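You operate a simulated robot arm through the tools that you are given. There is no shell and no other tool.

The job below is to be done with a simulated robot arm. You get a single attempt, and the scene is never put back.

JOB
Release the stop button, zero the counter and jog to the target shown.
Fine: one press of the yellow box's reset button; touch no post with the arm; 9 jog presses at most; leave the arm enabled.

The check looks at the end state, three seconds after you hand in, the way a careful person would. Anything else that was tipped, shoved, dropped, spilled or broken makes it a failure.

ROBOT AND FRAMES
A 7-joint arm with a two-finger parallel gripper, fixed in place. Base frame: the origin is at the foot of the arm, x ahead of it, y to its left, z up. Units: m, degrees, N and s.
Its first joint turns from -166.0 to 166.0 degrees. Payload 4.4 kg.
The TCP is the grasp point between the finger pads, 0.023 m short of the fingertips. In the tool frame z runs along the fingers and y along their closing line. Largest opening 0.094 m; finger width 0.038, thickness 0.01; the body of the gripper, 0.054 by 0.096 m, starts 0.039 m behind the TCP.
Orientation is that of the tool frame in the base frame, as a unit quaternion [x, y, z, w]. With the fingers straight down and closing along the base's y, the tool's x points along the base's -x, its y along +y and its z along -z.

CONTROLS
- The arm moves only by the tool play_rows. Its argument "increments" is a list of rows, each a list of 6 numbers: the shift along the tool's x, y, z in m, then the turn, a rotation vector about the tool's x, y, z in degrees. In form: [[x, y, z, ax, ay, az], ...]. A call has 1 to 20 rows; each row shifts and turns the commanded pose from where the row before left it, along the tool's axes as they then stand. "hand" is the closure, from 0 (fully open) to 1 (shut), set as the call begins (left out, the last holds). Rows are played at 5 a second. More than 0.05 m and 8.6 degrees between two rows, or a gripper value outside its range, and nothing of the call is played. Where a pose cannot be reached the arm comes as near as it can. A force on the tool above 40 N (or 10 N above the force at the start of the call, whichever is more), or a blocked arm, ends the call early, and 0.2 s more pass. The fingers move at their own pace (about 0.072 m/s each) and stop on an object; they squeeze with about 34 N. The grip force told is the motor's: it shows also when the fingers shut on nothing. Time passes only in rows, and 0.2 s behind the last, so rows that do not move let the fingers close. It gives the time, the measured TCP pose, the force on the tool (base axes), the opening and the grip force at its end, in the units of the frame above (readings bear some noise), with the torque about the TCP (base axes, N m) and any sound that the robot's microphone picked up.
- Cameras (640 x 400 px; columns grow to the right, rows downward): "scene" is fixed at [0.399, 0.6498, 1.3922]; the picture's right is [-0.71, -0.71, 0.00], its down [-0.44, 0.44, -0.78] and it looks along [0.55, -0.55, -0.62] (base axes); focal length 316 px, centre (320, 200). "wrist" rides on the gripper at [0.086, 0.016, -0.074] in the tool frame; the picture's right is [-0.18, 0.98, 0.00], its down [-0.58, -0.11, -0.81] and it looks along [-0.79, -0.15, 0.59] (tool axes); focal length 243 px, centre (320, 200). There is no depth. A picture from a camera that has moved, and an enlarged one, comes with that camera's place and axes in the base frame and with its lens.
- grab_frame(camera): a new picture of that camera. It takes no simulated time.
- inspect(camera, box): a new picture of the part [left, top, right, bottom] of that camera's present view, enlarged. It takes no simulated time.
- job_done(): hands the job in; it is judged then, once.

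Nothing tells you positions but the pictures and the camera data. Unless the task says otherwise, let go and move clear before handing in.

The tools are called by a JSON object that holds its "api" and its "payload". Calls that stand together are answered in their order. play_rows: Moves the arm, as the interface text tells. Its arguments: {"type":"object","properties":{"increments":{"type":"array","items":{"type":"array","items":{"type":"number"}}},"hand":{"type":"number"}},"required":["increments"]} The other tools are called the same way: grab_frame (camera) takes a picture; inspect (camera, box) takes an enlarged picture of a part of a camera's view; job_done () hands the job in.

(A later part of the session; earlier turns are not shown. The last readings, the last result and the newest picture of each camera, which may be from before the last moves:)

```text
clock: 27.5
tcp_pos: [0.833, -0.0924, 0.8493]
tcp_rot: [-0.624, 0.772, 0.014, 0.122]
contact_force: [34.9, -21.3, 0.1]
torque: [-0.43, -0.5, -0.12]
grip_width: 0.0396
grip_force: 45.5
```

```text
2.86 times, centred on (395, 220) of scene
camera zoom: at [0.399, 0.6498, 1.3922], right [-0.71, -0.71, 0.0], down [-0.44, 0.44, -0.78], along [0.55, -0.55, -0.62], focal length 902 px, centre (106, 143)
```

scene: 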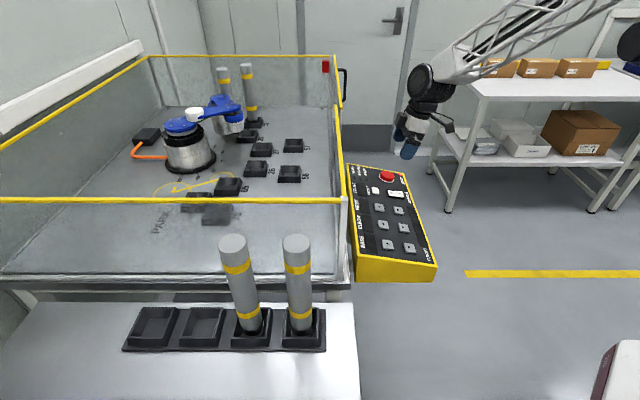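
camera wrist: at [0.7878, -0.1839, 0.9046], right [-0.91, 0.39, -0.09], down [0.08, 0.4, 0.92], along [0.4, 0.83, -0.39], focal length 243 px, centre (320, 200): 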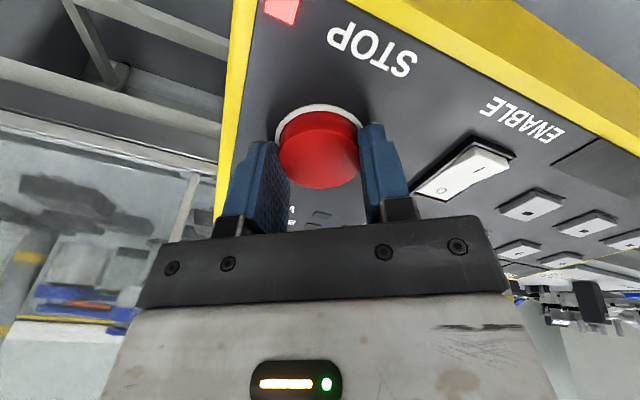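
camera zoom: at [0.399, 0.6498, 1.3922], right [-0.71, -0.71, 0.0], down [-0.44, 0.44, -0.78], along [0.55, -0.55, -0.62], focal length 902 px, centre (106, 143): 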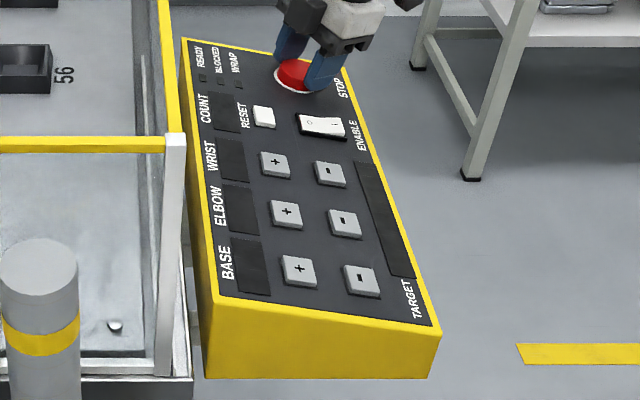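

Counter-clockwise about 80° did nothing either. I'll ease the side load and measure torque while turning clockwise in short steps to learn whether the cap actually turns.

{"api": "play_rows", "payload": {"increments": [[0, -0.002, 0, 0, 0, 0], [0, 0, 0, 0, 0, 0]]}}

{"api": "play_rows", "payload": {"increments": [[0, 0, 0, 0, 0, 4], [0, 0, 0, 0, 0, 4]]}}

{"api": "play_rows", "payload": {"increments": [[0, 0, 0, 0, 0, 4], [0, 0, 0, 0, 0, 4]]}}

{"api": "play_rows", "payload": {"increments": [[0, 0, 0, 0, 0, 4], [0, 0, 0, 0, 0, 4]]}}

{"api": "play_rows", "payload": {"increments": [[0, 0, 0, 0, 0, 4], [0, 0, 0, 0, 0, 4]]}}

{"api": "grab_frame", "payload": {"camera": "wrist"}}

```text
clock: 28.1
tcp_pos: [0.8345, -0.0924, 0.8502]
tcp_rot: [-0.624, 0.772, 0.016, 0.122]
contact_force: [12.0, -9.0, 0.7]
torque: [-0.16, -0.07, 0.03]
grip_width: 0.0387
grip_force: 45.2
```

```text
clock: 28.7
tcp_pos: [0.8332, -0.0925, 0.8511]
tcp_rot: [-0.567, 0.814, 0.024, 0.12]
contact_force: [7.5, 1.8, 2.7]
torque: [0.08, 0.06, 0.02]
grip_width: 0.0393
grip_force: 44.8
```

```text
clock: 29.3
tcp_pos: [0.8337, -0.0929, 0.8493]
tcp_rot: [-0.51, 0.852, 0.031, 0.117]
contact_force: [-12.9, 1.3, -0.7]
torque: [-0.11, 0.25, 0.3]
grip_width: 0.0406
grip_force: 44.8
```

```text
clock: 29.9
tcp_pos: [0.8325, -0.0922, 0.8501]
tcp_rot: [-0.448, 0.885, 0.04, 0.116]
contact_force: [-17.1, 0.7, -1.7]
torque: [-0.07, 0.55, 0.57]
grip_width: 0.0389
grip_force: 45.0
```

```text
clock: 30.5
tcp_pos: [0.8339, -0.0916, 0.8492]
tcp_rot: [-0.386, 0.915, 0.047, 0.112]
contact_force: [-33.3, 16.0, -1.6]
torque: [0.12, 0.49, 0.42]
grip_width: 0.0394
grip_force: 45.0
```

```text
taken
camera wrist: at [0.7503, -0.1525, 0.9025], right [-0.58, 0.81, 0.05], down [0.34, 0.19, 0.92], along [0.74, 0.55, -0.38], focal length 243 px, centre (320, 200)
```

wrist: 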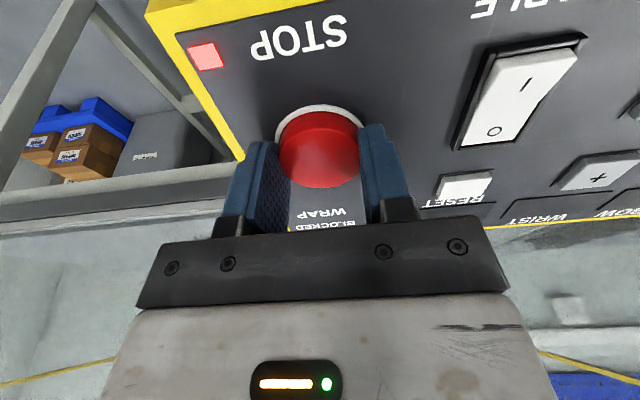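

Torque builds to about 0.5 N·m when turning clockwise, so there is real rotational resistance. I'll recentre on the cap axis and repeat clockwise with readings at each step.

{"api": "play_rows", "payload": {"increments": [[0, 0, 0, 0, 0, 0], [0, 0, 0, 0, 0, 0], [0, 0, 0, 0, 0, 0]], "hand": 0}}

{"api": "inspect", "payload": {"camera": "wrist", "box": [160, 60, 480, 260]}}

```text
clock: 31.3
tcp_pos: [0.8345, -0.0921, 0.8506]
tcp_rot: [-0.387, 0.914, 0.047, 0.113]
contact_force: [0.6, 0.7, 0.0]
torque: [-0.01, -0.01, 0.0]
grip_width: 0.0941
grip_force: 0.1
```

```text
2.00 times, centred on (320, 160) of wrist
camera zoom: at [0.7514, -0.1533, 0.9033], right [-0.58, 0.81, 0.04], down [0.33, 0.19, 0.92], along [0.74, 0.55, -0.38], focal length 485 px, centre (320, 280)
```

zoom: 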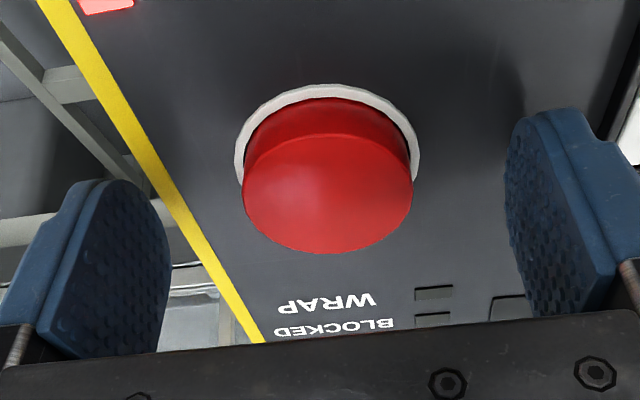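

The cap is about 2.3 mm to the tool's +y side. I'll recentre, grip and twist clockwise in measured steps.

{"api": "play_rows", "payload": {"increments": [[0, 0.0023, 0.002, 0, 0, 0], [0, 0, 0, 0, 0, 0]]}}

{"api": "play_rows", "payload": {"increments": [[0, 0, 0, 0, 0, 0], [0, 0, 0, 0, 0, 0], [0, 0, 0, 0, 0, 0], [0, 0, 0, 0, 0, 0], [0, 0, 0, 0, 0, 0]], "hand": 1}}

{"api": "play_rows", "payload": {"increments": [[0, 0, 0, 0, 0, 5], [0, 0, 0, 0, 0, 5]]}}

{"api": "play_rows", "payload": {"increments": [[0, 0, 0, 0, 0, 5], [0, 0, 0, 0, 0, 5]]}}

{"api": "play_rows", "payload": {"increments": [[0, 0, 0, 0, 0, 5], [0, 0, 0, 0, 0, 5]]}}

{"api": "play_rows", "payload": {"increments": [[0, 0, 0, 0, 0, 5], [0, 0, 0, 0, 0, 5]]}}

{"api": "grab_frame", "payload": {"camera": "wrist"}}

```text
clock: 31.9
tcp_pos: [0.8316, -0.09, 0.8487]
tcp_rot: [-0.387, 0.914, 0.047, 0.112]
contact_force: [0.8, 0.3, 0.8]
torque: [-0.01, -0.01, 0.02]
grip_width: 0.0939
grip_force: 0.0
```

```text
clock: 33.1
tcp_pos: [0.8324, -0.0899, 0.8483]
tcp_rot: [-0.387, 0.914, 0.047, 0.112]
contact_force: [-0.5, 1.1, -0.4]
torque: [-0.14, -0.16, 0.0]
grip_width: 0.0386
grip_force: 45.3
```

```text
clock: 33.7
tcp_pos: [0.8324, -0.0902, 0.8483]
tcp_rot: [-0.306, 0.944, 0.057, 0.108]
contact_force: [-4.1, 2.8, 0.2]
torque: [-0.12, 0.0, -0.08]
grip_width: 0.0386
grip_force: 44.9
```

```text
clock: 34.3
tcp_pos: [0.8331, -0.0901, 0.8487]
tcp_rot: [-0.221, 0.968, 0.065, 0.103]
contact_force: [0.8, -0.7, 0.0]
torque: [-0.25, -0.06, 0.56]
grip_width: 0.04
grip_force: 44.7
```

```text
clock: 34.9
tcp_pos: [0.8325, -0.0893, 0.8486]
tcp_rot: [-0.136, 0.983, 0.074, 0.096]
contact_force: [-6.7, 10.6, 1.1]
torque: [-0.06, 0.05, 0.28]
grip_width: 0.039
grip_force: 45.4
```

```text
clock: 35.5
tcp_pos: [0.833, -0.0898, 0.8479]
tcp_rot: [-0.05, 0.991, 0.082, 0.089]
contact_force: [-9.7, 18.4, 1.5]
torque: [0.11, 0.16, -0.06]
grip_width: 0.0389
grip_force: 45.0
```

```text
taken
camera wrist: at [0.7332, -0.0934, 0.9084], right [0.07, 0.98, 0.19], down [0.45, -0.2, 0.87], along [0.89, 0.02, -0.45], focal length 243 px, centre (320, 200)
```

wrist: 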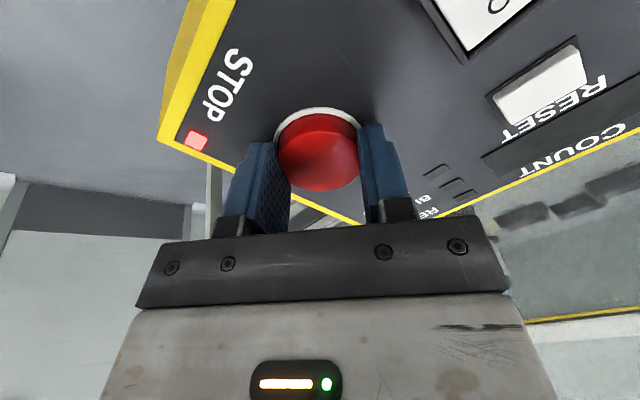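

Turning only gives stick-slip (fingers sliding round the cap), while pulling really lifted it, so I take it as pull-release. With this well-centred grip I'll pull again steadily.

{"api": "play_rows", "payload": {"increments": [[0, 0.001, 0, 0, 0, 0], [0, 0, -0.002, 0, 0, 0], [0, 0, -0.002, 0, 0, 0], [0, 0, -0.002, 0, 0, 0]]}}

{"api": "play_rows", "payload": {"increments": [[0, 0, -0.002, 0, 0, 0], [0, 0, -0.002, 0, 0, 0]]}}

{"api": "inspect", "payload": {"camera": "scene", "box": [360, 155, 420, 205]}}

{"api": "grab_frame", "payload": {"camera": "wrist"}}

```text
clock: 36.5
tcp_pos: [0.8315, -0.0893, 0.8538]
tcp_rot: [-0.05, 0.991, 0.082, 0.09]
contact_force: [10.5, 8.2, -19.8]
torque: [-0.22, -0.09, -0.43]
grip_width: 0.0385
grip_force: 45.0
```

```text
clock: 37.1
tcp_pos: [0.8318, -0.0909, 0.8571]
tcp_rot: [-0.051, 0.991, 0.083, 0.09]
contact_force: [15.2, 6.3, -30.9]
torque: [-0.17, -0.12, -0.38]
grip_width: 0.0383
grip_force: 45.4
```

```text
8.00 times, centred on (390, 180) of scene
camera zoom: at [0.399, 0.6498, 1.3922], right [-0.71, -0.71, 0.0], down [-0.44, 0.44, -0.78], along [0.55, -0.55, -0.62], focal length 2524 px, centre (-240, 360)
```

zoom: 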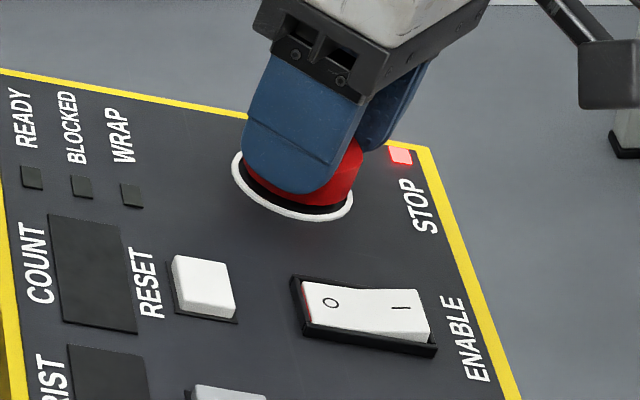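

```text
taken
camera wrist: at [0.7315, -0.0944, 0.9174], right [0.07, 0.98, 0.19], down [0.45, -0.2, 0.87], along [0.89, 0.02, -0.45], focal length 243 px, centre (320, 200)
```

wrist: 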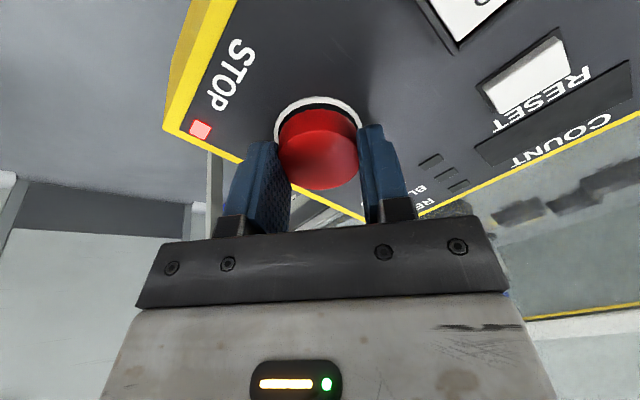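

The cap is up about 8 mm at 33 N and still red. While it is held out, I'll add a clockwise turn to see if pull-and-twist releases it.

{"api": "play_rows", "payload": {"increments": [[0, 0, 0, 0, 0, 5], [0, 0, 0, 0, 0, 5]]}}

{"api": "play_rows", "payload": {"increments": [[0, 0, 0, 0, 0, 5], [0, 0, 0, 0, 0, 5]]}}

{"api": "inspect", "payload": {"camera": "scene", "box": [360, 155, 420, 205]}}

{"api": "grab_frame", "payload": {"camera": "wrist"}}

```text
clock: 37.7
tcp_pos: [0.8315, -0.0911, 0.859]
tcp_rot: [0.036, 0.992, 0.09, 0.082]
contact_force: [-0.6, -2.6, -21.6]
torque: [-0.18, 0.02, 0.55]
grip_width: 0.0405
grip_force: 45.0
```

```text
clock: 38.3
tcp_pos: [0.8317, -0.091, 0.8581]
tcp_rot: [0.122, 0.985, 0.097, 0.075]
contact_force: [3.8, 12.4, -12.1]
torque: [0.01, -0.05, 0.21]
grip_width: 0.0394
grip_force: 45.4
```

```text
8.00 times, centred on (390, 180) of scene
camera zoom: at [0.399, 0.6498, 1.3922], right [-0.71, -0.71, 0.0], down [-0.44, 0.44, -0.78], along [0.55, -0.55, -0.62], focal length 2524 px, centre (-240, 360)
```

zoom: 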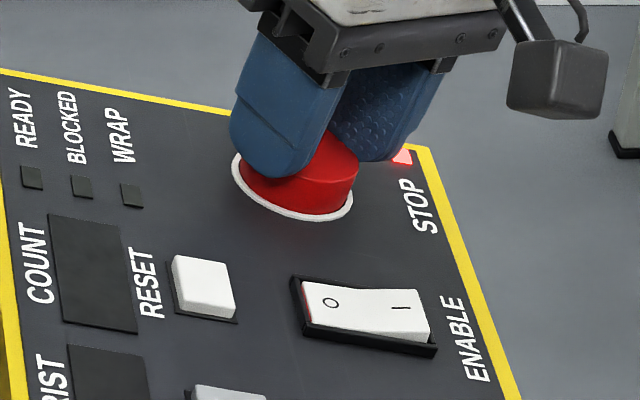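

```text
taken
camera wrist: at [0.7391, -0.0653, 0.9251], right [0.4, 0.89, 0.23], down [0.39, -0.39, 0.83], along [0.83, -0.24, -0.51], focal length 243 px, centre (320, 200)
```

wrist: 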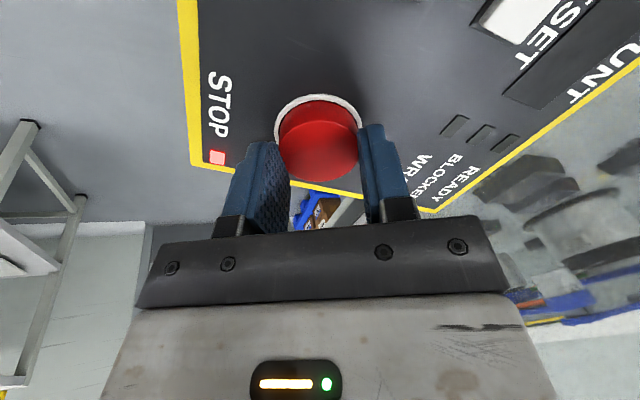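

Twisting just makes the fingers slip off, so the cap doesn't turn and it's a pull. I'll regrip from neutral yaw with no side load or torsion, to have full friction for the pull.

{"api": "play_rows", "payload": {"increments": [[0, 0, 0, 0, 0, 0], [0, 0, 0, 0, 0, 0], [0, 0, 0, 0, 0, 0]], "hand": 0}}

{"api": "play_rows", "payload": {"increments": [[0, 0, 0, 0, 0, -7.5], [0, 0, 0, 0, 0, -7.5], [0, 0, 0, 0, 0, -7.5], [0, 0, 0, 0, 0, -7.5], [0, 0, 0, 0, 0, -7.5], [0, 0, 0, 0, 0, -7.5], [0, 0, 0, 0, 0, -7.5], [0, 0, 0, 0, 0, -6.7], [0, 0, 0, 0, 0, 0]]}}

{"api": "inspect", "payload": {"camera": "wrist", "box": [160, 60, 480, 260]}}

{"api": "inspect", "payload": {"camera": "scene", "box": [360, 155, 420, 205]}}

```text
clock: 39.1
tcp_pos: [0.8314, -0.091, 0.8576]
tcp_rot: [0.122, 0.985, 0.096, 0.074]
contact_force: [0.6, 0.6, -1.2]
torque: [0.01, 0.0, 0.0]
grip_width: 0.094
grip_force: 0.1
```

```text
clock: 41.1
tcp_pos: [0.8303, -0.0908, 0.8569]
tcp_rot: [-0.381, 0.917, 0.048, 0.113]
contact_force: [-0.9, 0.5, -0.3]
torque: [0.0, -0.03, -0.02]
grip_width: 0.0938
grip_force: 0.0
```

```text
2.00 times, centred on (320, 160) of wrist
camera zoom: at [0.7475, -0.1512, 0.911], right [-0.57, 0.82, 0.05], down [0.34, 0.18, 0.92], along [0.75, 0.54, -0.38], focal length 485 px, centre (320, 280)
```

zoom: 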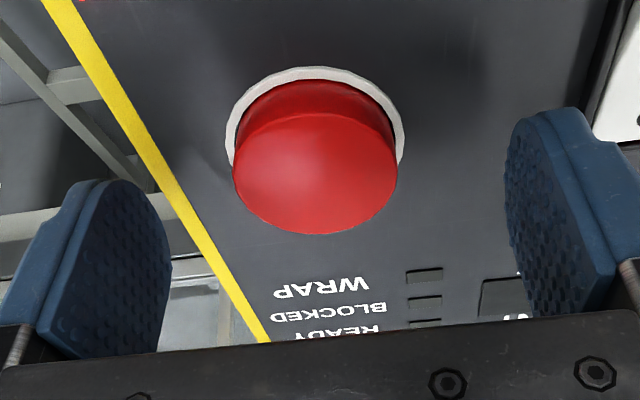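

```text
8.00 times, centred on (390, 180) of scene
camera zoom: at [0.399, 0.6498, 1.3922], right [-0.71, -0.71, 0.0], down [-0.44, 0.44, -0.78], along [0.55, -0.55, -0.62], focal length 2524 px, centre (-240, 360)
```

zoom: 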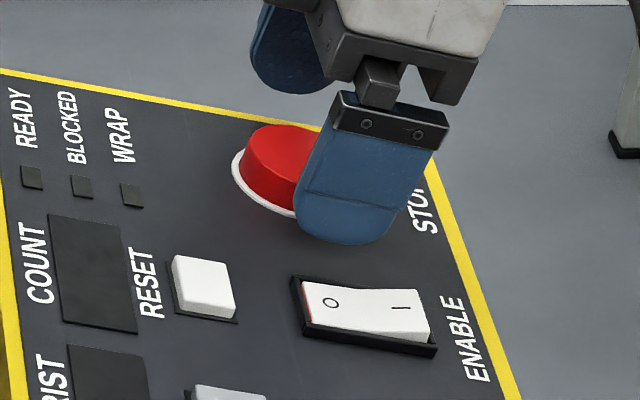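

The tool is at neutral yaw and centred. I'll go down 9 mm, grip, and read the side loads.

{"api": "play_rows", "payload": {"increments": [[0, 0, 0.005, 0, 0, 0], [0, 0, 0.005, 0, 0, 0], [0, 0, 0, 0, 0, 0]]}}

{"api": "play_rows", "payload": {"increments": [[0, 0, 0, 0, 0, 0], [0, 0, 0, 0, 0, 0], [0, 0, 0, 0, 0, 0], [0, 0, 0, 0, 0, 0], [0, 0, 0, 0, 0, 0]], "hand": 1}}

{"api": "play_rows", "payload": {"increments": [[0, 0, -0.002, 0, 0, 0], [0, 0, -0.002, 0, 0, 0], [0, 0, 0, 0, 0, 0]]}}

```text
clock: 41.9
tcp_pos: [0.8326, -0.0888, 0.8494]
tcp_rot: [-0.381, 0.916, 0.047, 0.112]
contact_force: [1.0, 0.4, -0.9]
torque: [0.01, 0.02, 0.01]
grip_width: 0.0939
grip_force: 0.1
```

```text
clock: 43.1
tcp_pos: [0.8334, -0.0897, 0.8491]
tcp_rot: [-0.38, 0.917, 0.047, 0.113]
contact_force: [12.3, -12.4, -0.5]
torque: [-0.46, -0.38, -0.13]
grip_width: 0.0385
grip_force: 45.0
```

```text
clock: 43.9
tcp_pos: [0.8318, -0.0911, 0.8517]
tcp_rot: [-0.38, 0.917, 0.048, 0.113]
contact_force: [19.9, -5.5, -11.3]
torque: [-0.38, -0.55, -0.24]
grip_width: 0.0382
grip_force: 44.9
```

I'll relieve the side load by about 1 mm and continue the pull.

{"api": "play_rows", "payload": {"increments": [[-0.0002, -0.0012, -0.001, 0, 0, 0], [0, 0, -0.001, 0, 0, 0], [0, 0, -0.001, 0, 0, 0]]}}

{"api": "play_rows", "payload": {"increments": [[0, 0, -0.001, 0, 0, 0], [0, 0, -0.001, 0, 0, 0], [0, 0, -0.001, 0, 0, 0]]}}

{"api": "inspect", "payload": {"camera": "wrist", "box": [160, 20, 480, 220]}}

```text
clock: 44.7
tcp_pos: [0.8315, -0.091, 0.8542]
tcp_rot: [-0.381, 0.916, 0.049, 0.112]
contact_force: [10.1, 8.5, -21.5]
torque: [-0.24, -0.33, -0.14]
grip_width: 0.0388
grip_force: 44.7
```

```text
clock: 45.5
tcp_pos: [0.8317, -0.0913, 0.8573]
tcp_rot: [-0.381, 0.917, 0.049, 0.111]
contact_force: [7.2, 13.3, -31.6]
torque: [-0.08, -0.26, -0.08]
grip_width: 0.0387
grip_force: 45.7
```

```text
2.00 times, centred on (320, 120) of wrist
camera zoom: at [0.7481, -0.1515, 0.9098], right [-0.57, 0.82, 0.05], down [0.34, 0.18, 0.92], along [0.75, 0.54, -0.38], focal length 485 px, centre (320, 360)
```

zoom: 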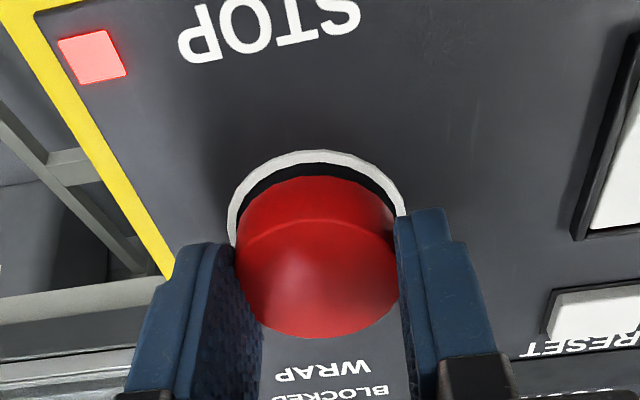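

The pull is now clean: 34 N along the axis and little side load. I'll continue in 1 mm steps.

{"api": "play_rows", "payload": {"increments": [[0, 0, -0.001, 0, 0, 0], [0, 0, -0.001, 0, 0, 0]]}}

{"api": "play_rows", "payload": {"increments": [[0, 0, -0.001, 0, 0, 0], [0, 0, -0.001, 0, 0, 0]]}}

{"api": "inspect", "payload": {"camera": "wrist", "box": [160, 20, 480, 220]}}

```text
clock: 46.1
tcp_pos: [0.8309, -0.0919, 0.8597]
tcp_rot: [-0.381, 0.917, 0.049, 0.112]
contact_force: [0.2, 14.3, -34.4]
torque: [-0.09, -0.03, 0.0]
grip_width: 0.0387
grip_force: 44.8
```

```text
clock: 46.7
tcp_pos: [0.8302, -0.0916, 0.862]
tcp_rot: [-0.38, 0.917, 0.048, 0.111]
contact_force: [-5.9, 14.0, -35.0]
torque: [-0.02, 0.11, 0.01]
grip_width: 0.0392
grip_force: 45.0
```

```text
2.00 times, centred on (320, 120) of wrist
camera zoom: at [0.7475, -0.1525, 0.9141], right [-0.57, 0.82, 0.05], down [0.34, 0.18, 0.92], along [0.75, 0.54, -0.38], focal length 485 px, centre (320, 360)
```

zoom: 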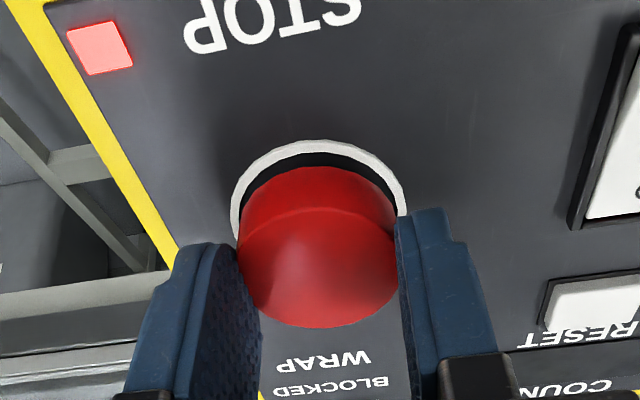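

The fingers slip at about 35 N of pull with no release. Before trying anything stronger I'll test whether it is a push-to-release button: open, back off, close the fingers and press the cap gently.

{"api": "play_rows", "payload": {"increments": [[0, 0, 0, 0, 0, 0], [0, 0, 0, 0, 0, 0], [0, 0, 0, 0, 0, 0], [0, 0, -0.01, 0, 0, 0], [0, 0, -0.01, 0, 0, 0]], "hand": 0}}

{"api": "inspect", "payload": {"camera": "wrist", "box": [160, 20, 480, 220]}}

{"api": "play_rows", "payload": {"increments": [[0, 0, 0, 0, 0, 0], [0, 0, 0, 0, 0, 0], [0, 0, 0, 0, 0, 0], [0, 0, 0, 0, 0, 0], [0, 0, 0, 0, 0, 0]], "hand": 1}}

{"api": "grab_frame", "payload": {"camera": "wrist"}}

```text
clock: 47.9
tcp_pos: [0.8279, -0.0957, 0.8823]
tcp_rot: [-0.38, 0.917, 0.047, 0.112]
contact_force: [0.2, 0.4, -0.9]
torque: [0.0, -0.01, 0.0]
grip_width: 0.0937
grip_force: 0.0
heard: click
```

```text
2.00 times, centred on (320, 120) of wrist
camera zoom: at [0.7442, -0.1563, 0.9343], right [-0.57, 0.82, 0.05], down [0.34, 0.18, 0.92], along [0.75, 0.54, -0.38], focal length 485 px, centre (320, 360)
```

zoom: 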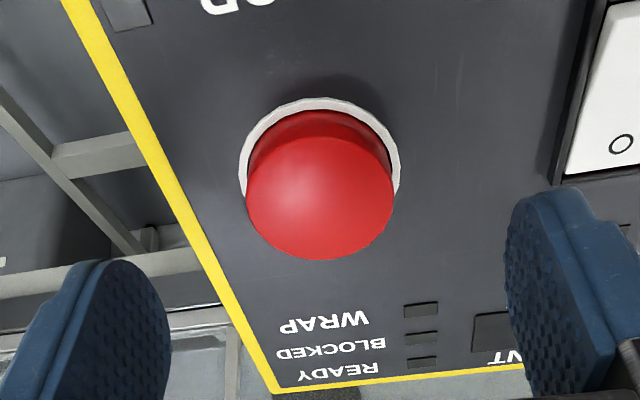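

```text
clock: 49.1
tcp_pos: [0.8277, -0.0953, 0.8821]
tcp_rot: [-0.38, 0.917, 0.048, 0.112]
contact_force: [-0.3, -0.4, 0.0]
torque: [0.0, -0.01, 0.02]
grip_width: 0.0001
grip_force: 33.9
```

```text
taken
camera wrist: at [0.7444, -0.1563, 0.9343], right [-0.57, 0.82, 0.05], down [0.34, 0.18, 0.92], along [0.75, 0.54, -0.38], focal length 243 px, centre (320, 200)
```

wrist: 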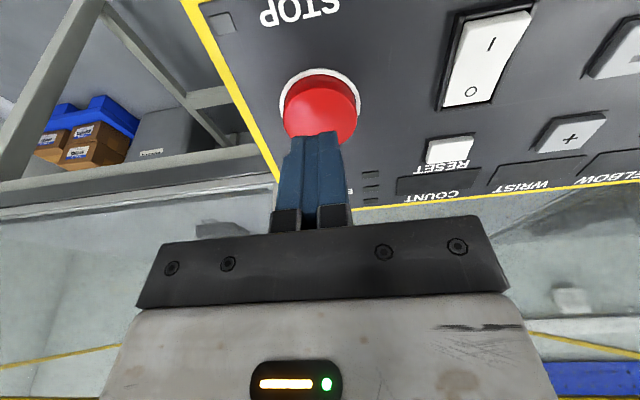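

A click was heard and the stop lamp is now dark, so the pull released it and I must not press it. I'll check the displays.

{"api": "inspect", "payload": {"camera": "scene", "box": [330, 150, 450, 290]}}

{"api": "inspect", "payload": {"camera": "scene", "box": [360, 155, 420, 205]}}

```text
2.86 times, centred on (390, 220) of scene
camera zoom: at [0.399, 0.6498, 1.3922], right [-0.71, -0.71, 0.0], down [-0.44, 0.44, -0.78], along [0.55, -0.55, -0.62], focal length 902 px, centre (120, 143)
```

zoom: 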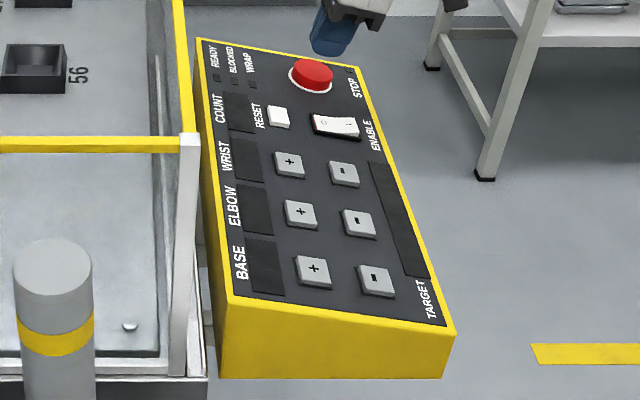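

```text
8.00 times, centred on (390, 180) of scene
camera zoom: at [0.399, 0.6498, 1.3922], right [-0.71, -0.71, 0.0], down [-0.44, 0.44, -0.78], along [0.55, -0.55, -0.62], focal length 2524 px, centre (-240, 360)
```

zoom: 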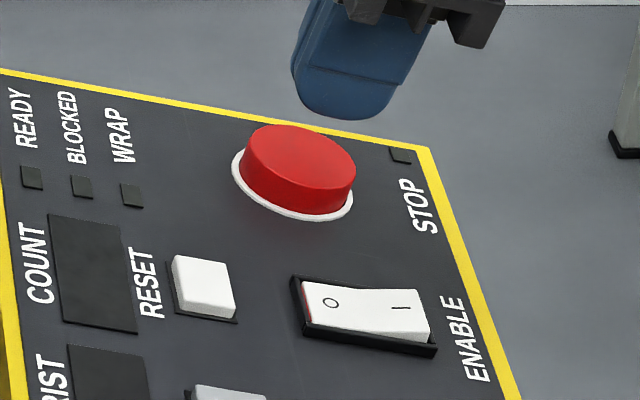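

The stop is released. Next is the enable rocker's I end: I'll hover above it with closed fingers and locate it precisely.

{"api": "play_rows", "payload": {"increments": [[0.005, 0.017, -0.004, 0, 0, 0], [0.005, 0.017, -0.003, 0, 0, 0], [0.005, 0.017, -0.002, 0, 0, 0], [0.005, 0.017, 0, 0, 0, 0], [0.0065, 0.0183, 0, 0, 0, 0], [0, 0, 0, 0, 0, 0]]}}

{"api": "grab_frame", "payload": {"camera": "wrist"}}

{"api": "inspect", "payload": {"camera": "wrist", "box": [230, 20, 410, 140]}}

{"api": "inspect", "payload": {"camera": "scene", "box": [340, 140, 440, 230]}}

```text
clock: 50.5
tcp_pos: [0.7459, -0.0551, 0.8838]
tcp_rot: [-0.38, 0.917, 0.048, 0.113]
contact_force: [-0.6, -0.1, 0.0]
torque: [-0.01, -0.03, -0.01]
grip_width: 0.0
grip_force: 34.0
```

```text
taken
camera wrist: at [0.6631, -0.1149, 0.9366], right [-0.57, 0.82, 0.05], down [0.34, 0.18, 0.92], along [0.75, 0.54, -0.38], focal length 243 px, centre (320, 200)
```

wrist: 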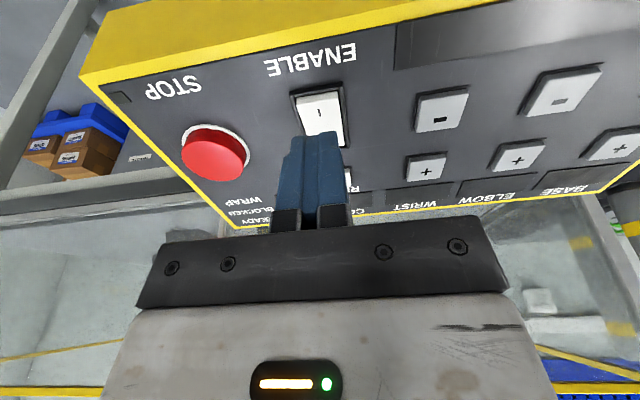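

```text
3.33 times, centred on (320, 80) of wrist
camera zoom: at [0.6631, -0.1149, 0.9366], right [-0.57, 0.82, 0.05], down [0.34, 0.18, 0.92], along [0.75, 0.54, -0.38], focal length 809 px, centre (320, 600)
```

zoom: 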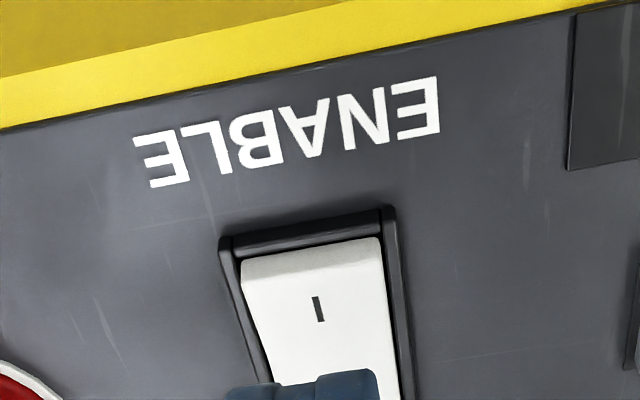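

```text
4.44 times, centred on (390, 185) of scene
camera zoom: at [0.399, 0.6498, 1.3922], right [-0.71, -0.71, 0.0], down [-0.44, 0.44, -0.78], along [0.55, -0.55, -0.62], focal length 1402 px, centre (9, 267)
```

zoom: 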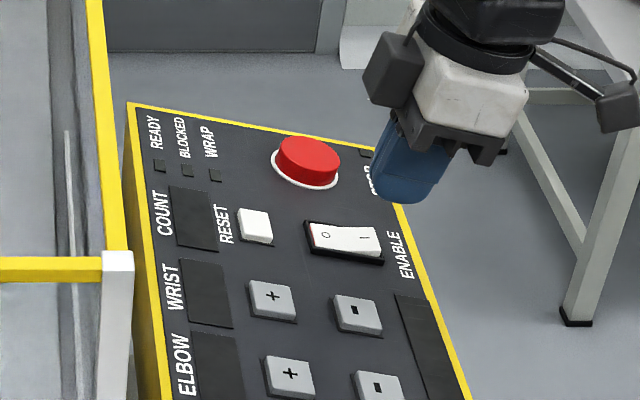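

The I mark is directly beneath the TCP. I'll shift 7 mm towards the I end and lower in steps until it tips.

{"api": "play_rows", "payload": {"increments": [[0.007, 0, 0.01, 0, 0, 0], [0, 0, 0.01, 0, 0, 0], [0, 0, 0.005, 0, 0, 0], [0, 0, 0.002, 0, 0, 0], [0, 0, 0.002, 0, 0, 0], [0, 0, 0, 0, 0, 0]]}}

{"api": "inspect", "payload": {"camera": "scene", "box": [360, 155, 420, 205]}}

{"api": "inspect", "payload": {"camera": "wrist", "box": [230, 40, 410, 160]}}

```text
clock: 51.9
tcp_pos: [0.7461, -0.0544, 0.8532]
tcp_rot: [-0.38, 0.917, 0.047, 0.112]
contact_force: [0.1, 0.3, -0.4]
torque: [0.01, 0.05, 0.01]
grip_width: 0.0
grip_force: 33.9
```

```text
8.00 times, centred on (390, 180) of scene
camera zoom: at [0.399, 0.6498, 1.3922], right [-0.71, -0.71, 0.0], down [-0.44, 0.44, -0.78], along [0.55, -0.55, -0.62], focal length 2524 px, centre (-240, 360)
```

zoom: 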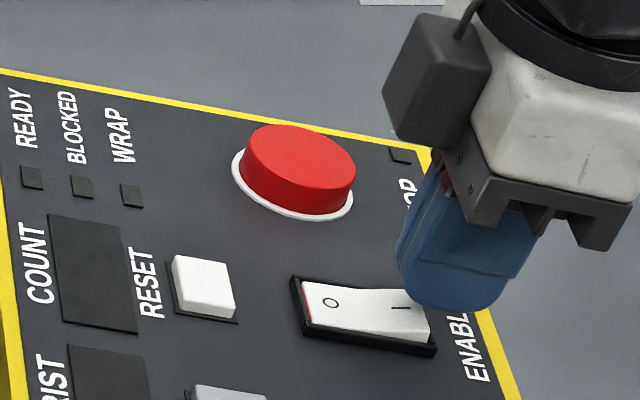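

```text
3.33 times, centred on (320, 100) of wrist
camera zoom: at [0.6635, -0.1151, 0.9067], right [-0.57, 0.82, 0.05], down [0.34, 0.18, 0.92], along [0.75, 0.54, -0.38], focal length 809 px, centre (320, 533)
```

zoom: 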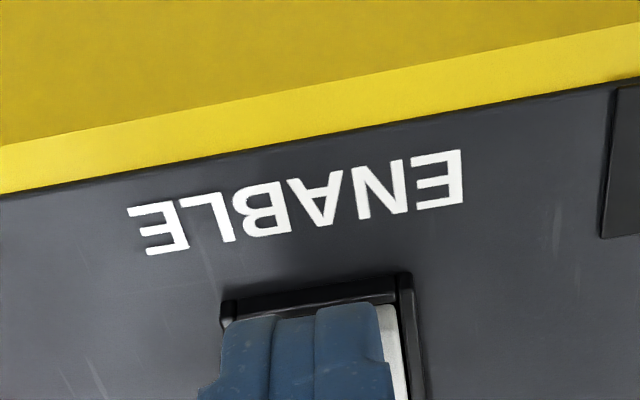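

No contact yet, and the finger is slightly left of the rocker's centre. I'll go on down in small steps with a small correction.

{"api": "play_rows", "payload": {"increments": [[0, 0.002, 0, 0, 0, 0], [0, 0, 0.002, 0, 0, 0], [0, 0, 0.002, 0, 0, 0], [0, 0, 0, 0, 0, 0]]}}

{"api": "play_rows", "payload": {"increments": [[0, 0, 0.002, 0, 0, 0], [0, 0, 0.001, 0, 0, 0]]}}

{"api": "inspect", "payload": {"camera": "scene", "box": [360, 155, 420, 205]}}

```text
clock: 52.9
tcp_pos: [0.7478, -0.0525, 0.8503]
tcp_rot: [-0.38, 0.917, 0.047, 0.112]
contact_force: [0.2, -0.3, 0.2]
torque: [-0.01, 0.01, 0.03]
grip_width: 0.0002
grip_force: 33.9
```

```text
clock: 53.5
tcp_pos: [0.7471, -0.0518, 0.8468]
tcp_rot: [-0.38, 0.917, 0.047, 0.112]
contact_force: [-1.3, -0.8, 0.0]
torque: [-0.07, 0.01, 0.0]
grip_width: 0.0001
grip_force: 33.6
```

```text
8.00 times, centred on (390, 180) of scene
camera zoom: at [0.399, 0.6498, 1.3922], right [-0.71, -0.71, 0.0], down [-0.44, 0.44, -0.78], along [0.55, -0.55, -0.62], focal length 2524 px, centre (-240, 360)
```

zoom: 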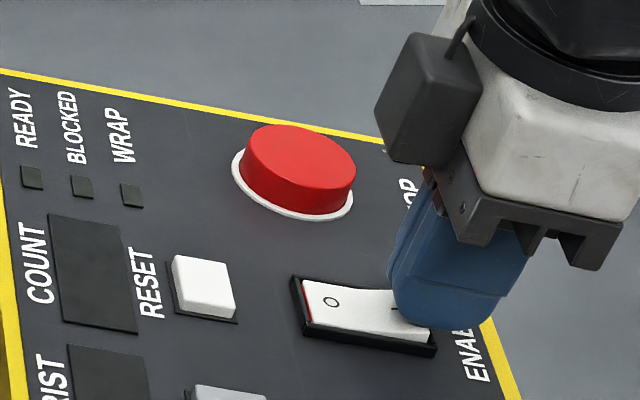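

First light contact. I'll continue pressing in 1 mm steps.

{"api": "play_rows", "payload": {"increments": [[0, 0, 0.001, 0, 0, 0], [0, 0, 0.001, 0, 0, 0]]}}

{"api": "play_rows", "payload": {"increments": [[0, 0, 0.001, 0, 0, 0], [0, 0, 0.001, 0, 0, 0]]}}

{"api": "inspect", "payload": {"camera": "scene", "box": [340, 150, 430, 220]}}

```text
clock: 54.1
tcp_pos: [0.7477, -0.051, 0.8456]
tcp_rot: [-0.38, 0.917, 0.048, 0.112]
contact_force: [1.0, 0.2, 0.5]
torque: [0.01, 0.04, 0.02]
grip_width: 0.0002
grip_force: 34.0
```

```text
clock: 54.7
tcp_pos: [0.7463, -0.0517, 0.8446]
tcp_rot: [-0.38, 0.917, 0.048, 0.113]
contact_force: [-9.3, -5.0, 12.9]
torque: [0.16, -0.08, 0.05]
grip_width: 0.0002
grip_force: 33.6
```

```text
5.71 times, centred on (385, 185) of scene
camera zoom: at [0.399, 0.6498, 1.3922], right [-0.71, -0.71, 0.0], down [-0.44, 0.44, -0.78], along [0.55, -0.55, -0.62], focal length 1803 px, centre (-51, 286)
```

zoom: 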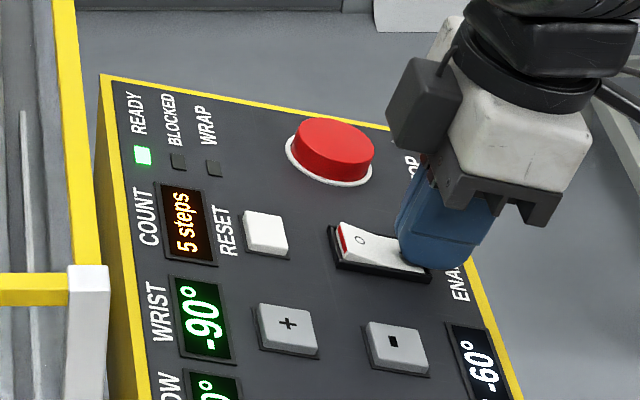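

The arm is enabled: READY is green, COUNT shows 5 steps, and the displays are lit. I'll back off and read everything.

{"api": "play_rows", "payload": {"increments": [[0, 0, -0.005, 0, 0, 0], [0, 0, -0.02, 0, 0, 0], [0, 0, -0.03, 0, 0, 0], [0, 0, -0.03, 0, 0, 0], [0, 0, -0.02, 0, 0, 0], [0, 0, 0, 0, 0, 0]]}}

{"api": "inspect", "payload": {"camera": "scene", "box": [340, 155, 440, 285]}}

{"api": "inspect", "payload": {"camera": "scene", "box": [340, 155, 410, 205]}}

{"api": "inspect", "payload": {"camera": "scene", "box": [350, 195, 430, 260]}}

{"api": "grab_frame", "payload": {"camera": "wrist"}}

```text
clock: 56.1
tcp_pos: [0.7296, -0.0678, 0.9453]
tcp_rot: [-0.38, 0.917, 0.047, 0.112]
contact_force: [-0.7, -0.5, -0.2]
torque: [0.01, -0.06, 0.01]
grip_width: 0.0001
grip_force: 34.1
```

```text
3.08 times, centred on (390, 220) of scene
camera zoom: at [0.399, 0.6498, 1.3922], right [-0.71, -0.71, 0.0], down [-0.44, 0.44, -0.78], along [0.55, -0.55, -0.62], focal length 971 px, centre (105, 138)
```

zoom: 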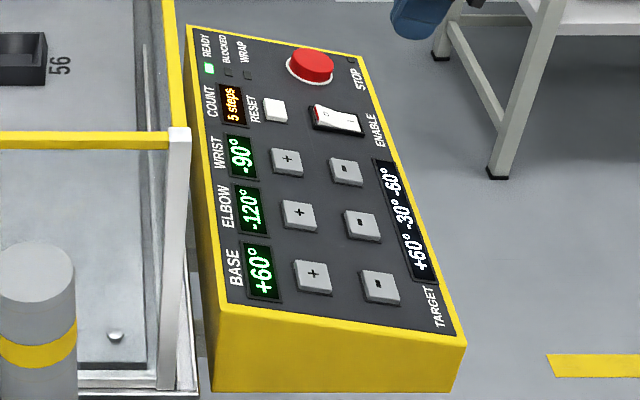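

```text
8.00 times, centred on (375, 180) of scene
camera zoom: at [0.399, 0.6498, 1.3922], right [-0.71, -0.71, 0.0], down [-0.44, 0.44, -0.78], along [0.55, -0.55, -0.62], focal length 2524 px, centre (-120, 360)
```

zoom: 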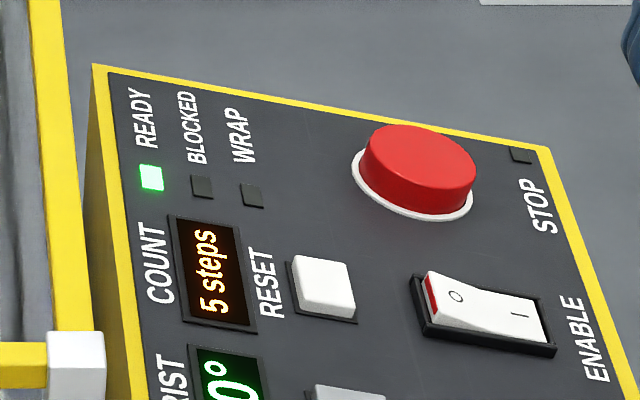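

```text
6.15 times, centred on (390, 228) of scene
camera zoom: at [0.399, 0.6498, 1.3922], right [-0.71, -0.71, 0.0], down [-0.44, 0.44, -0.78], along [0.55, -0.55, -0.62], focal length 1942 px, centre (-111, 31)
```

zoom: 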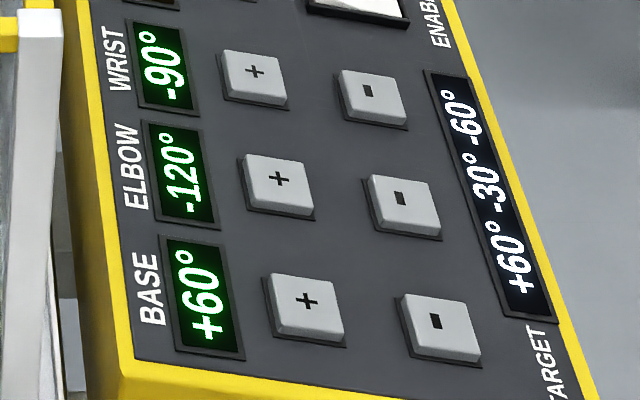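

```text
taken
camera wrist: at [0.6466, -0.1293, 0.9985], right [-0.57, 0.82, 0.05], down [0.34, 0.18, 0.92], along [0.75, 0.54, -0.38], focal length 243 px, centre (320, 200)
```

wrist: 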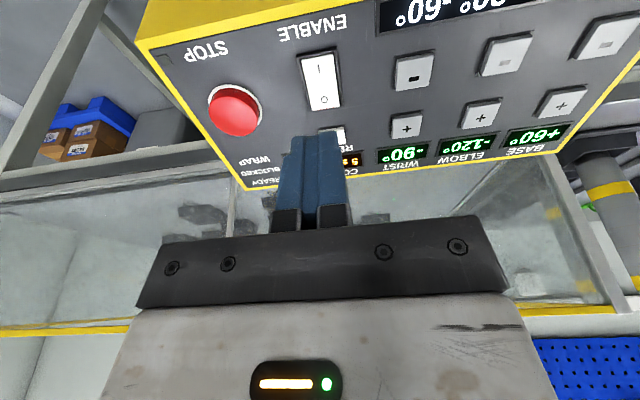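

Current readings: base +60°, elbow −120°, wrist −90°; target +60°, −30°, −60°; COUNT is 5 steps. Next I press RESET (about (0.809,0.008,0.837)); I'll hover above it first.

{"api": "play_rows", "payload": {"increments": [[-0.02, 0, 0, 0, 0, 0], [-0.02, -0.0025, 0.012, 0, 0, 0], [-0.02, 0, 0.02, 0, 0, 0], [-0.02, 0, 0.02, 0, 0, 0], [0, 0, 0.015, 0, 0, 0], [0, 0, 0, 0, 0, 0]]}}

{"api": "grab_frame", "payload": {"camera": "wrist"}}

{"api": "inspect", "payload": {"camera": "scene", "box": [330, 110, 450, 210]}}

```text
clock: 57.5
tcp_pos: [0.7976, -0.0028, 0.8998]
tcp_rot: [-0.38, 0.917, 0.047, 0.113]
contact_force: [0.9, -0.3, -0.5]
torque: [0.02, 0.02, 0.01]
grip_width: 0.0
grip_force: 33.9
```

```text
taken
camera wrist: at [0.7142, -0.0647, 0.9524], right [-0.57, 0.82, 0.05], down [0.34, 0.18, 0.92], along [0.75, 0.54, -0.38], focal length 243 px, centre (320, 200)
```

wrist: 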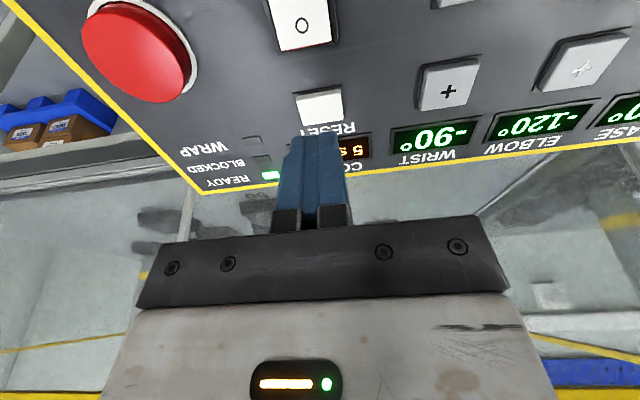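

```text
4.00 times, centred on (390, 160) of scene
camera zoom: at [0.399, 0.6498, 1.3922], right [-0.71, -0.71, 0.0], down [-0.44, 0.44, -0.78], along [0.55, -0.55, -0.62], focal length 1262 px, centre (40, 360)
```

zoom: 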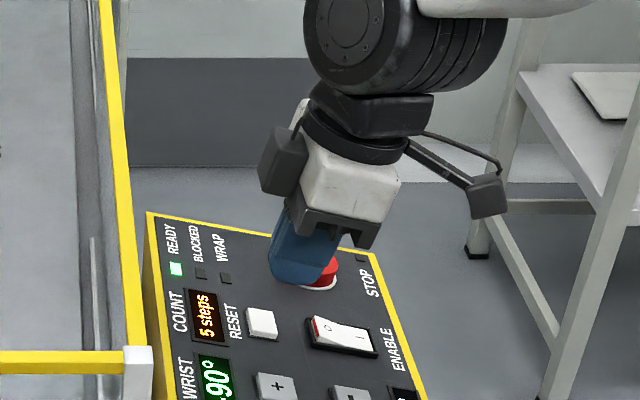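

RESET is right under the TCP. I'll lower to just above it, then press in 1 mm steps until it registers.

{"api": "play_rows", "payload": {"increments": [[0, 0, 0.012, 0, 0, 0], [0, 0, 0.012, 0, 0, 0], [0, 0, 0.008, 0, 0, 0], [0, 0, 0.004, 0, 0, 0], [0, 0, 0, 0, 0, 0]]}}

{"api": "inspect", "payload": {"camera": "scene", "box": [340, 155, 410, 205]}}

{"api": "inspect", "payload": {"camera": "wrist", "box": [230, 40, 410, 160]}}

```text
clock: 58.7
tcp_pos: [0.8039, 0.0022, 0.8653]
tcp_rot: [-0.38, 0.917, 0.046, 0.112]
contact_force: [-0.1, -0.2, -0.3]
torque: [-0.02, 0.0, 0.01]
grip_width: 0.0
grip_force: 34.1
```

```text
8.00 times, centred on (375, 180) of scene
camera zoom: at [0.399, 0.6498, 1.3922], right [-0.71, -0.71, 0.0], down [-0.44, 0.44, -0.78], along [0.55, -0.55, -0.62], focal length 2524 px, centre (-120, 360)
```

zoom: 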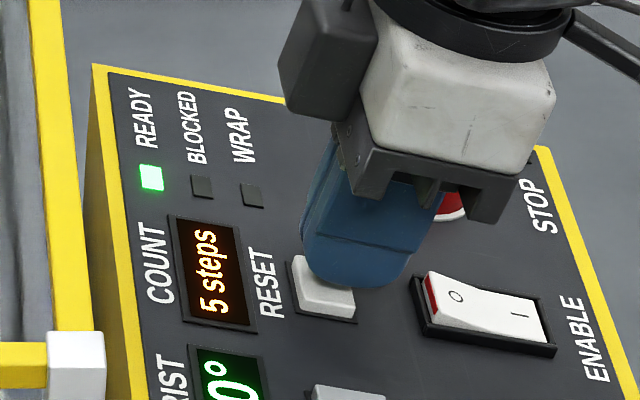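

```text
3.33 times, centred on (320, 100) of wrist
camera zoom: at [0.7205, -0.0586, 0.9177], right [-0.57, 0.82, 0.05], down [0.34, 0.18, 0.92], along [0.75, 0.54, -0.38], focal length 809 px, centre (320, 533)
```

zoom: 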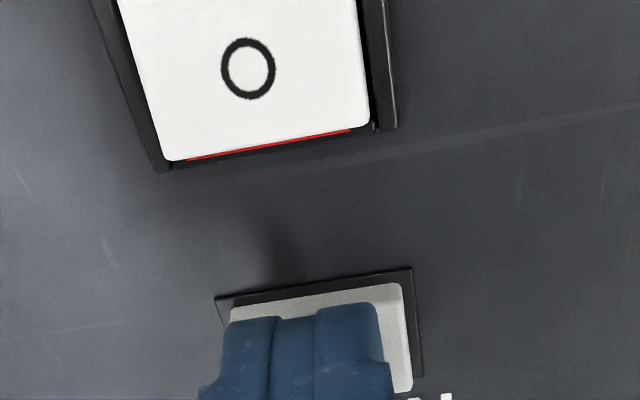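

The fingertip is over the key and a few mm above it. I'll press down in 1 mm steps.

{"api": "play_rows", "payload": {"increments": [[0, 0.002, 0.002, 0, 0, 0], [0, 0, 0.002, 0, 0, 0]]}}

{"api": "play_rows", "payload": {"increments": [[0, 0, 0.001, 0, 0, 0], [0, 0, 0.001, 0, 0, 0]]}}

{"api": "inspect", "payload": {"camera": "scene", "box": [340, 155, 410, 205]}}

```text
clock: 59.3
tcp_pos: [0.8035, 0.0033, 0.8617]
tcp_rot: [-0.381, 0.917, 0.047, 0.112]
contact_force: [-0.3, -0.4, 0.4]
torque: [-0.04, 0.03, 0.01]
grip_width: 0.0
grip_force: 33.5
```

```text
clock: 59.9
tcp_pos: [0.8022, 0.0029, 0.8604]
tcp_rot: [-0.38, 0.917, 0.047, 0.112]
contact_force: [-0.2, -0.9, 1.2]
torque: [0.0, -0.04, -0.01]
grip_width: 0.0001
grip_force: 33.9
heard: click
```

```text
8.00 times, centred on (375, 180) of scene
camera zoom: at [0.399, 0.6498, 1.3922], right [-0.71, -0.71, 0.0], down [-0.44, 0.44, -0.78], along [0.55, -0.55, -0.62], focal length 2524 px, centre (-120, 360)
```

zoom: 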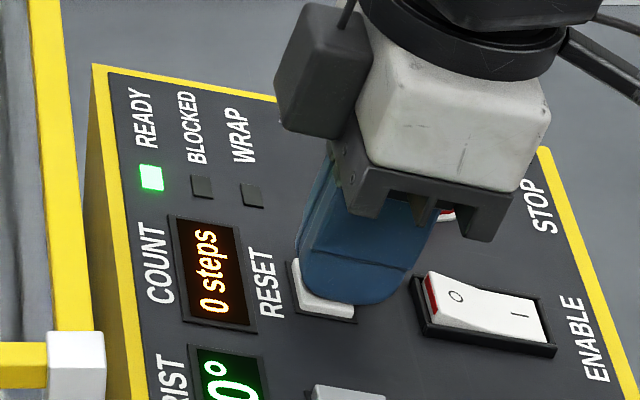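

COUNT now shows 0 steps after one click. I'll retract straight and rise to look over the cage at the cell's geometry before any jogging.

{"api": "play_rows", "payload": {"increments": [[0, 0, -0.01, 0, 0, 0], [0, 0, -0.03, 0, 0, 0], [0, 0, -0.045, 0, 0, 0], [0, 0, -0.045, 0, 0, 0], [0, 0, -0.045, 0, 0, 0], [0, 0, -0.045, 0, 0, 0], [0, 0, -0.045, 0, 0, 0], [0, 0, -0.045, 0, 0, 0], [0, 0, 0, 0, 0, 0]]}}

{"api": "grab_frame", "payload": {"camera": "wrist"}}

{"api": "inspect", "payload": {"camera": "scene", "box": [120, 60, 320, 190]}}

{"api": "inspect", "payload": {"camera": "scene", "box": [340, 155, 440, 285]}}

```text
clock: 61.9
tcp_pos: [0.7502, -0.0491, 1.1603]
tcp_rot: [-0.38, 0.917, 0.047, 0.112]
contact_force: [0.6, -0.5, -0.9]
torque: [-0.01, -0.01, -0.01]
grip_width: 0.0
grip_force: 33.9
```

```text
taken
camera wrist: at [0.6663, -0.1105, 1.2131], right [-0.57, 0.82, 0.05], down [0.34, 0.18, 0.92], along [0.75, 0.54, -0.38], focal length 243 px, centre (320, 200)
```

wrist: 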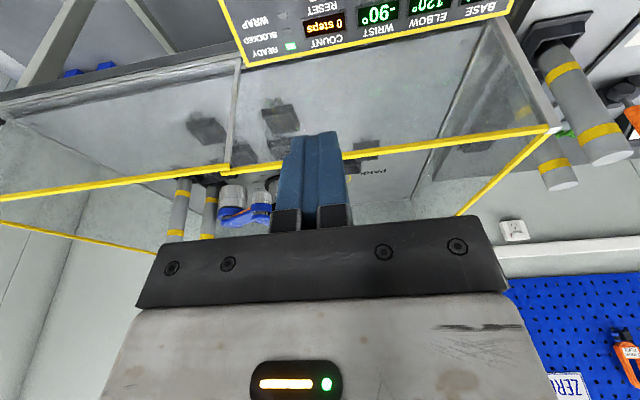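

```text
3.08 times, centred on (220, 125) of scene
camera zoom: at [0.399, 0.6498, 1.3922], right [-0.71, -0.71, 0.0], down [-0.44, 0.44, -0.78], along [0.55, -0.55, -0.62], focal length 971 px, centre (628, 431)
```

zoom: 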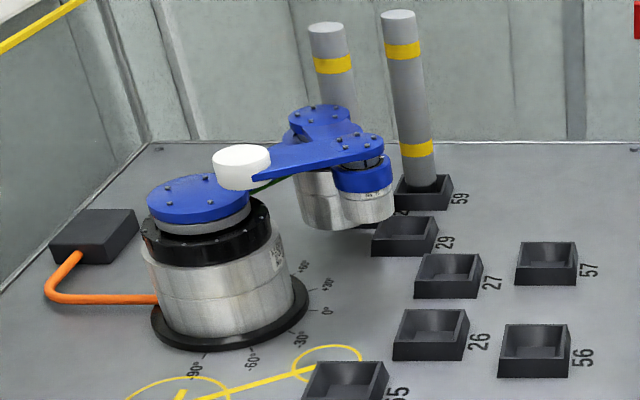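

```text
3.08 times, centred on (390, 220) of scene
camera zoom: at [0.399, 0.6498, 1.3922], right [-0.71, -0.71, 0.0], down [-0.44, 0.44, -0.78], along [0.55, -0.55, -0.62], focal length 971 px, centre (105, 138)
```

zoom: 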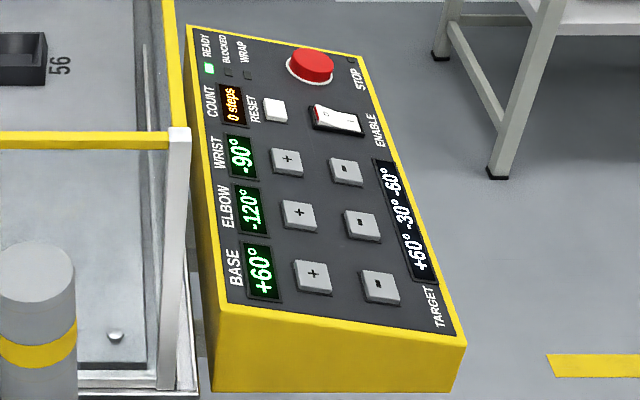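

Count reads 0 with everything else unchanged. Before jogging I want a clear picture of where the posts stand relative to the little arm, so I'll tilt the camera down into the cell.

{"api": "play_rows", "payload": {"increments": [[0, 0, -0.02, 0, 8, 0], [0, 0, -0.02, 0, 8, 0], [0, 0, -0.02, 0, 8, 0], [0, 0, 0, 0, 0, 0]]}}

{"api": "grab_frame", "payload": {"camera": "wrist"}}

{"api": "inspect", "payload": {"camera": "scene", "box": [180, 55, 290, 145]}}

```text
clock: 62.9
tcp_pos: [0.7457, -0.0542, 1.2188]
tcp_rot: [-0.382, 0.92, -0.033, -0.081]
contact_force: [0.3, 0.1, -0.6]
torque: [0.0, 0.0, 0.03]
grip_width: 0.0001
grip_force: 34.4
```

```text
taken
camera wrist: at [0.6839, -0.0933, 1.3092], right [-0.57, 0.82, -0.03], down [0.58, 0.43, 0.69], along [0.58, 0.38, -0.72], focal length 243 px, centre (320, 200)
```

wrist: 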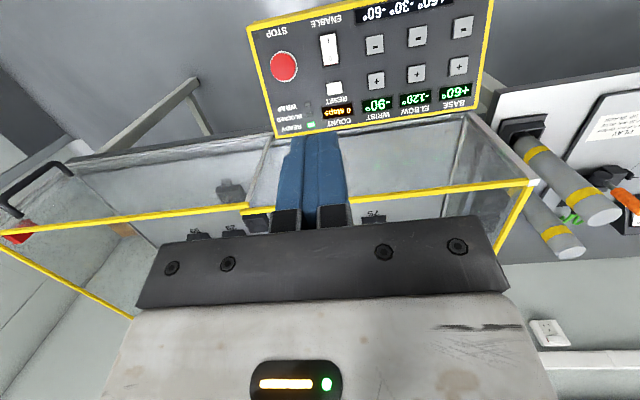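

```text
4.44 times, centred on (235, 100) of scene
camera zoom: at [0.399, 0.6498, 1.3922], right [-0.71, -0.71, 0.0], down [-0.44, 0.44, -0.78], along [0.55, -0.55, -0.62], focal length 1402 px, centre (698, 644)
```

zoom: 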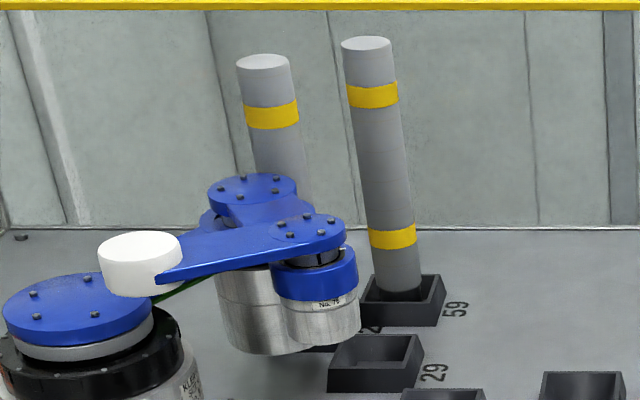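

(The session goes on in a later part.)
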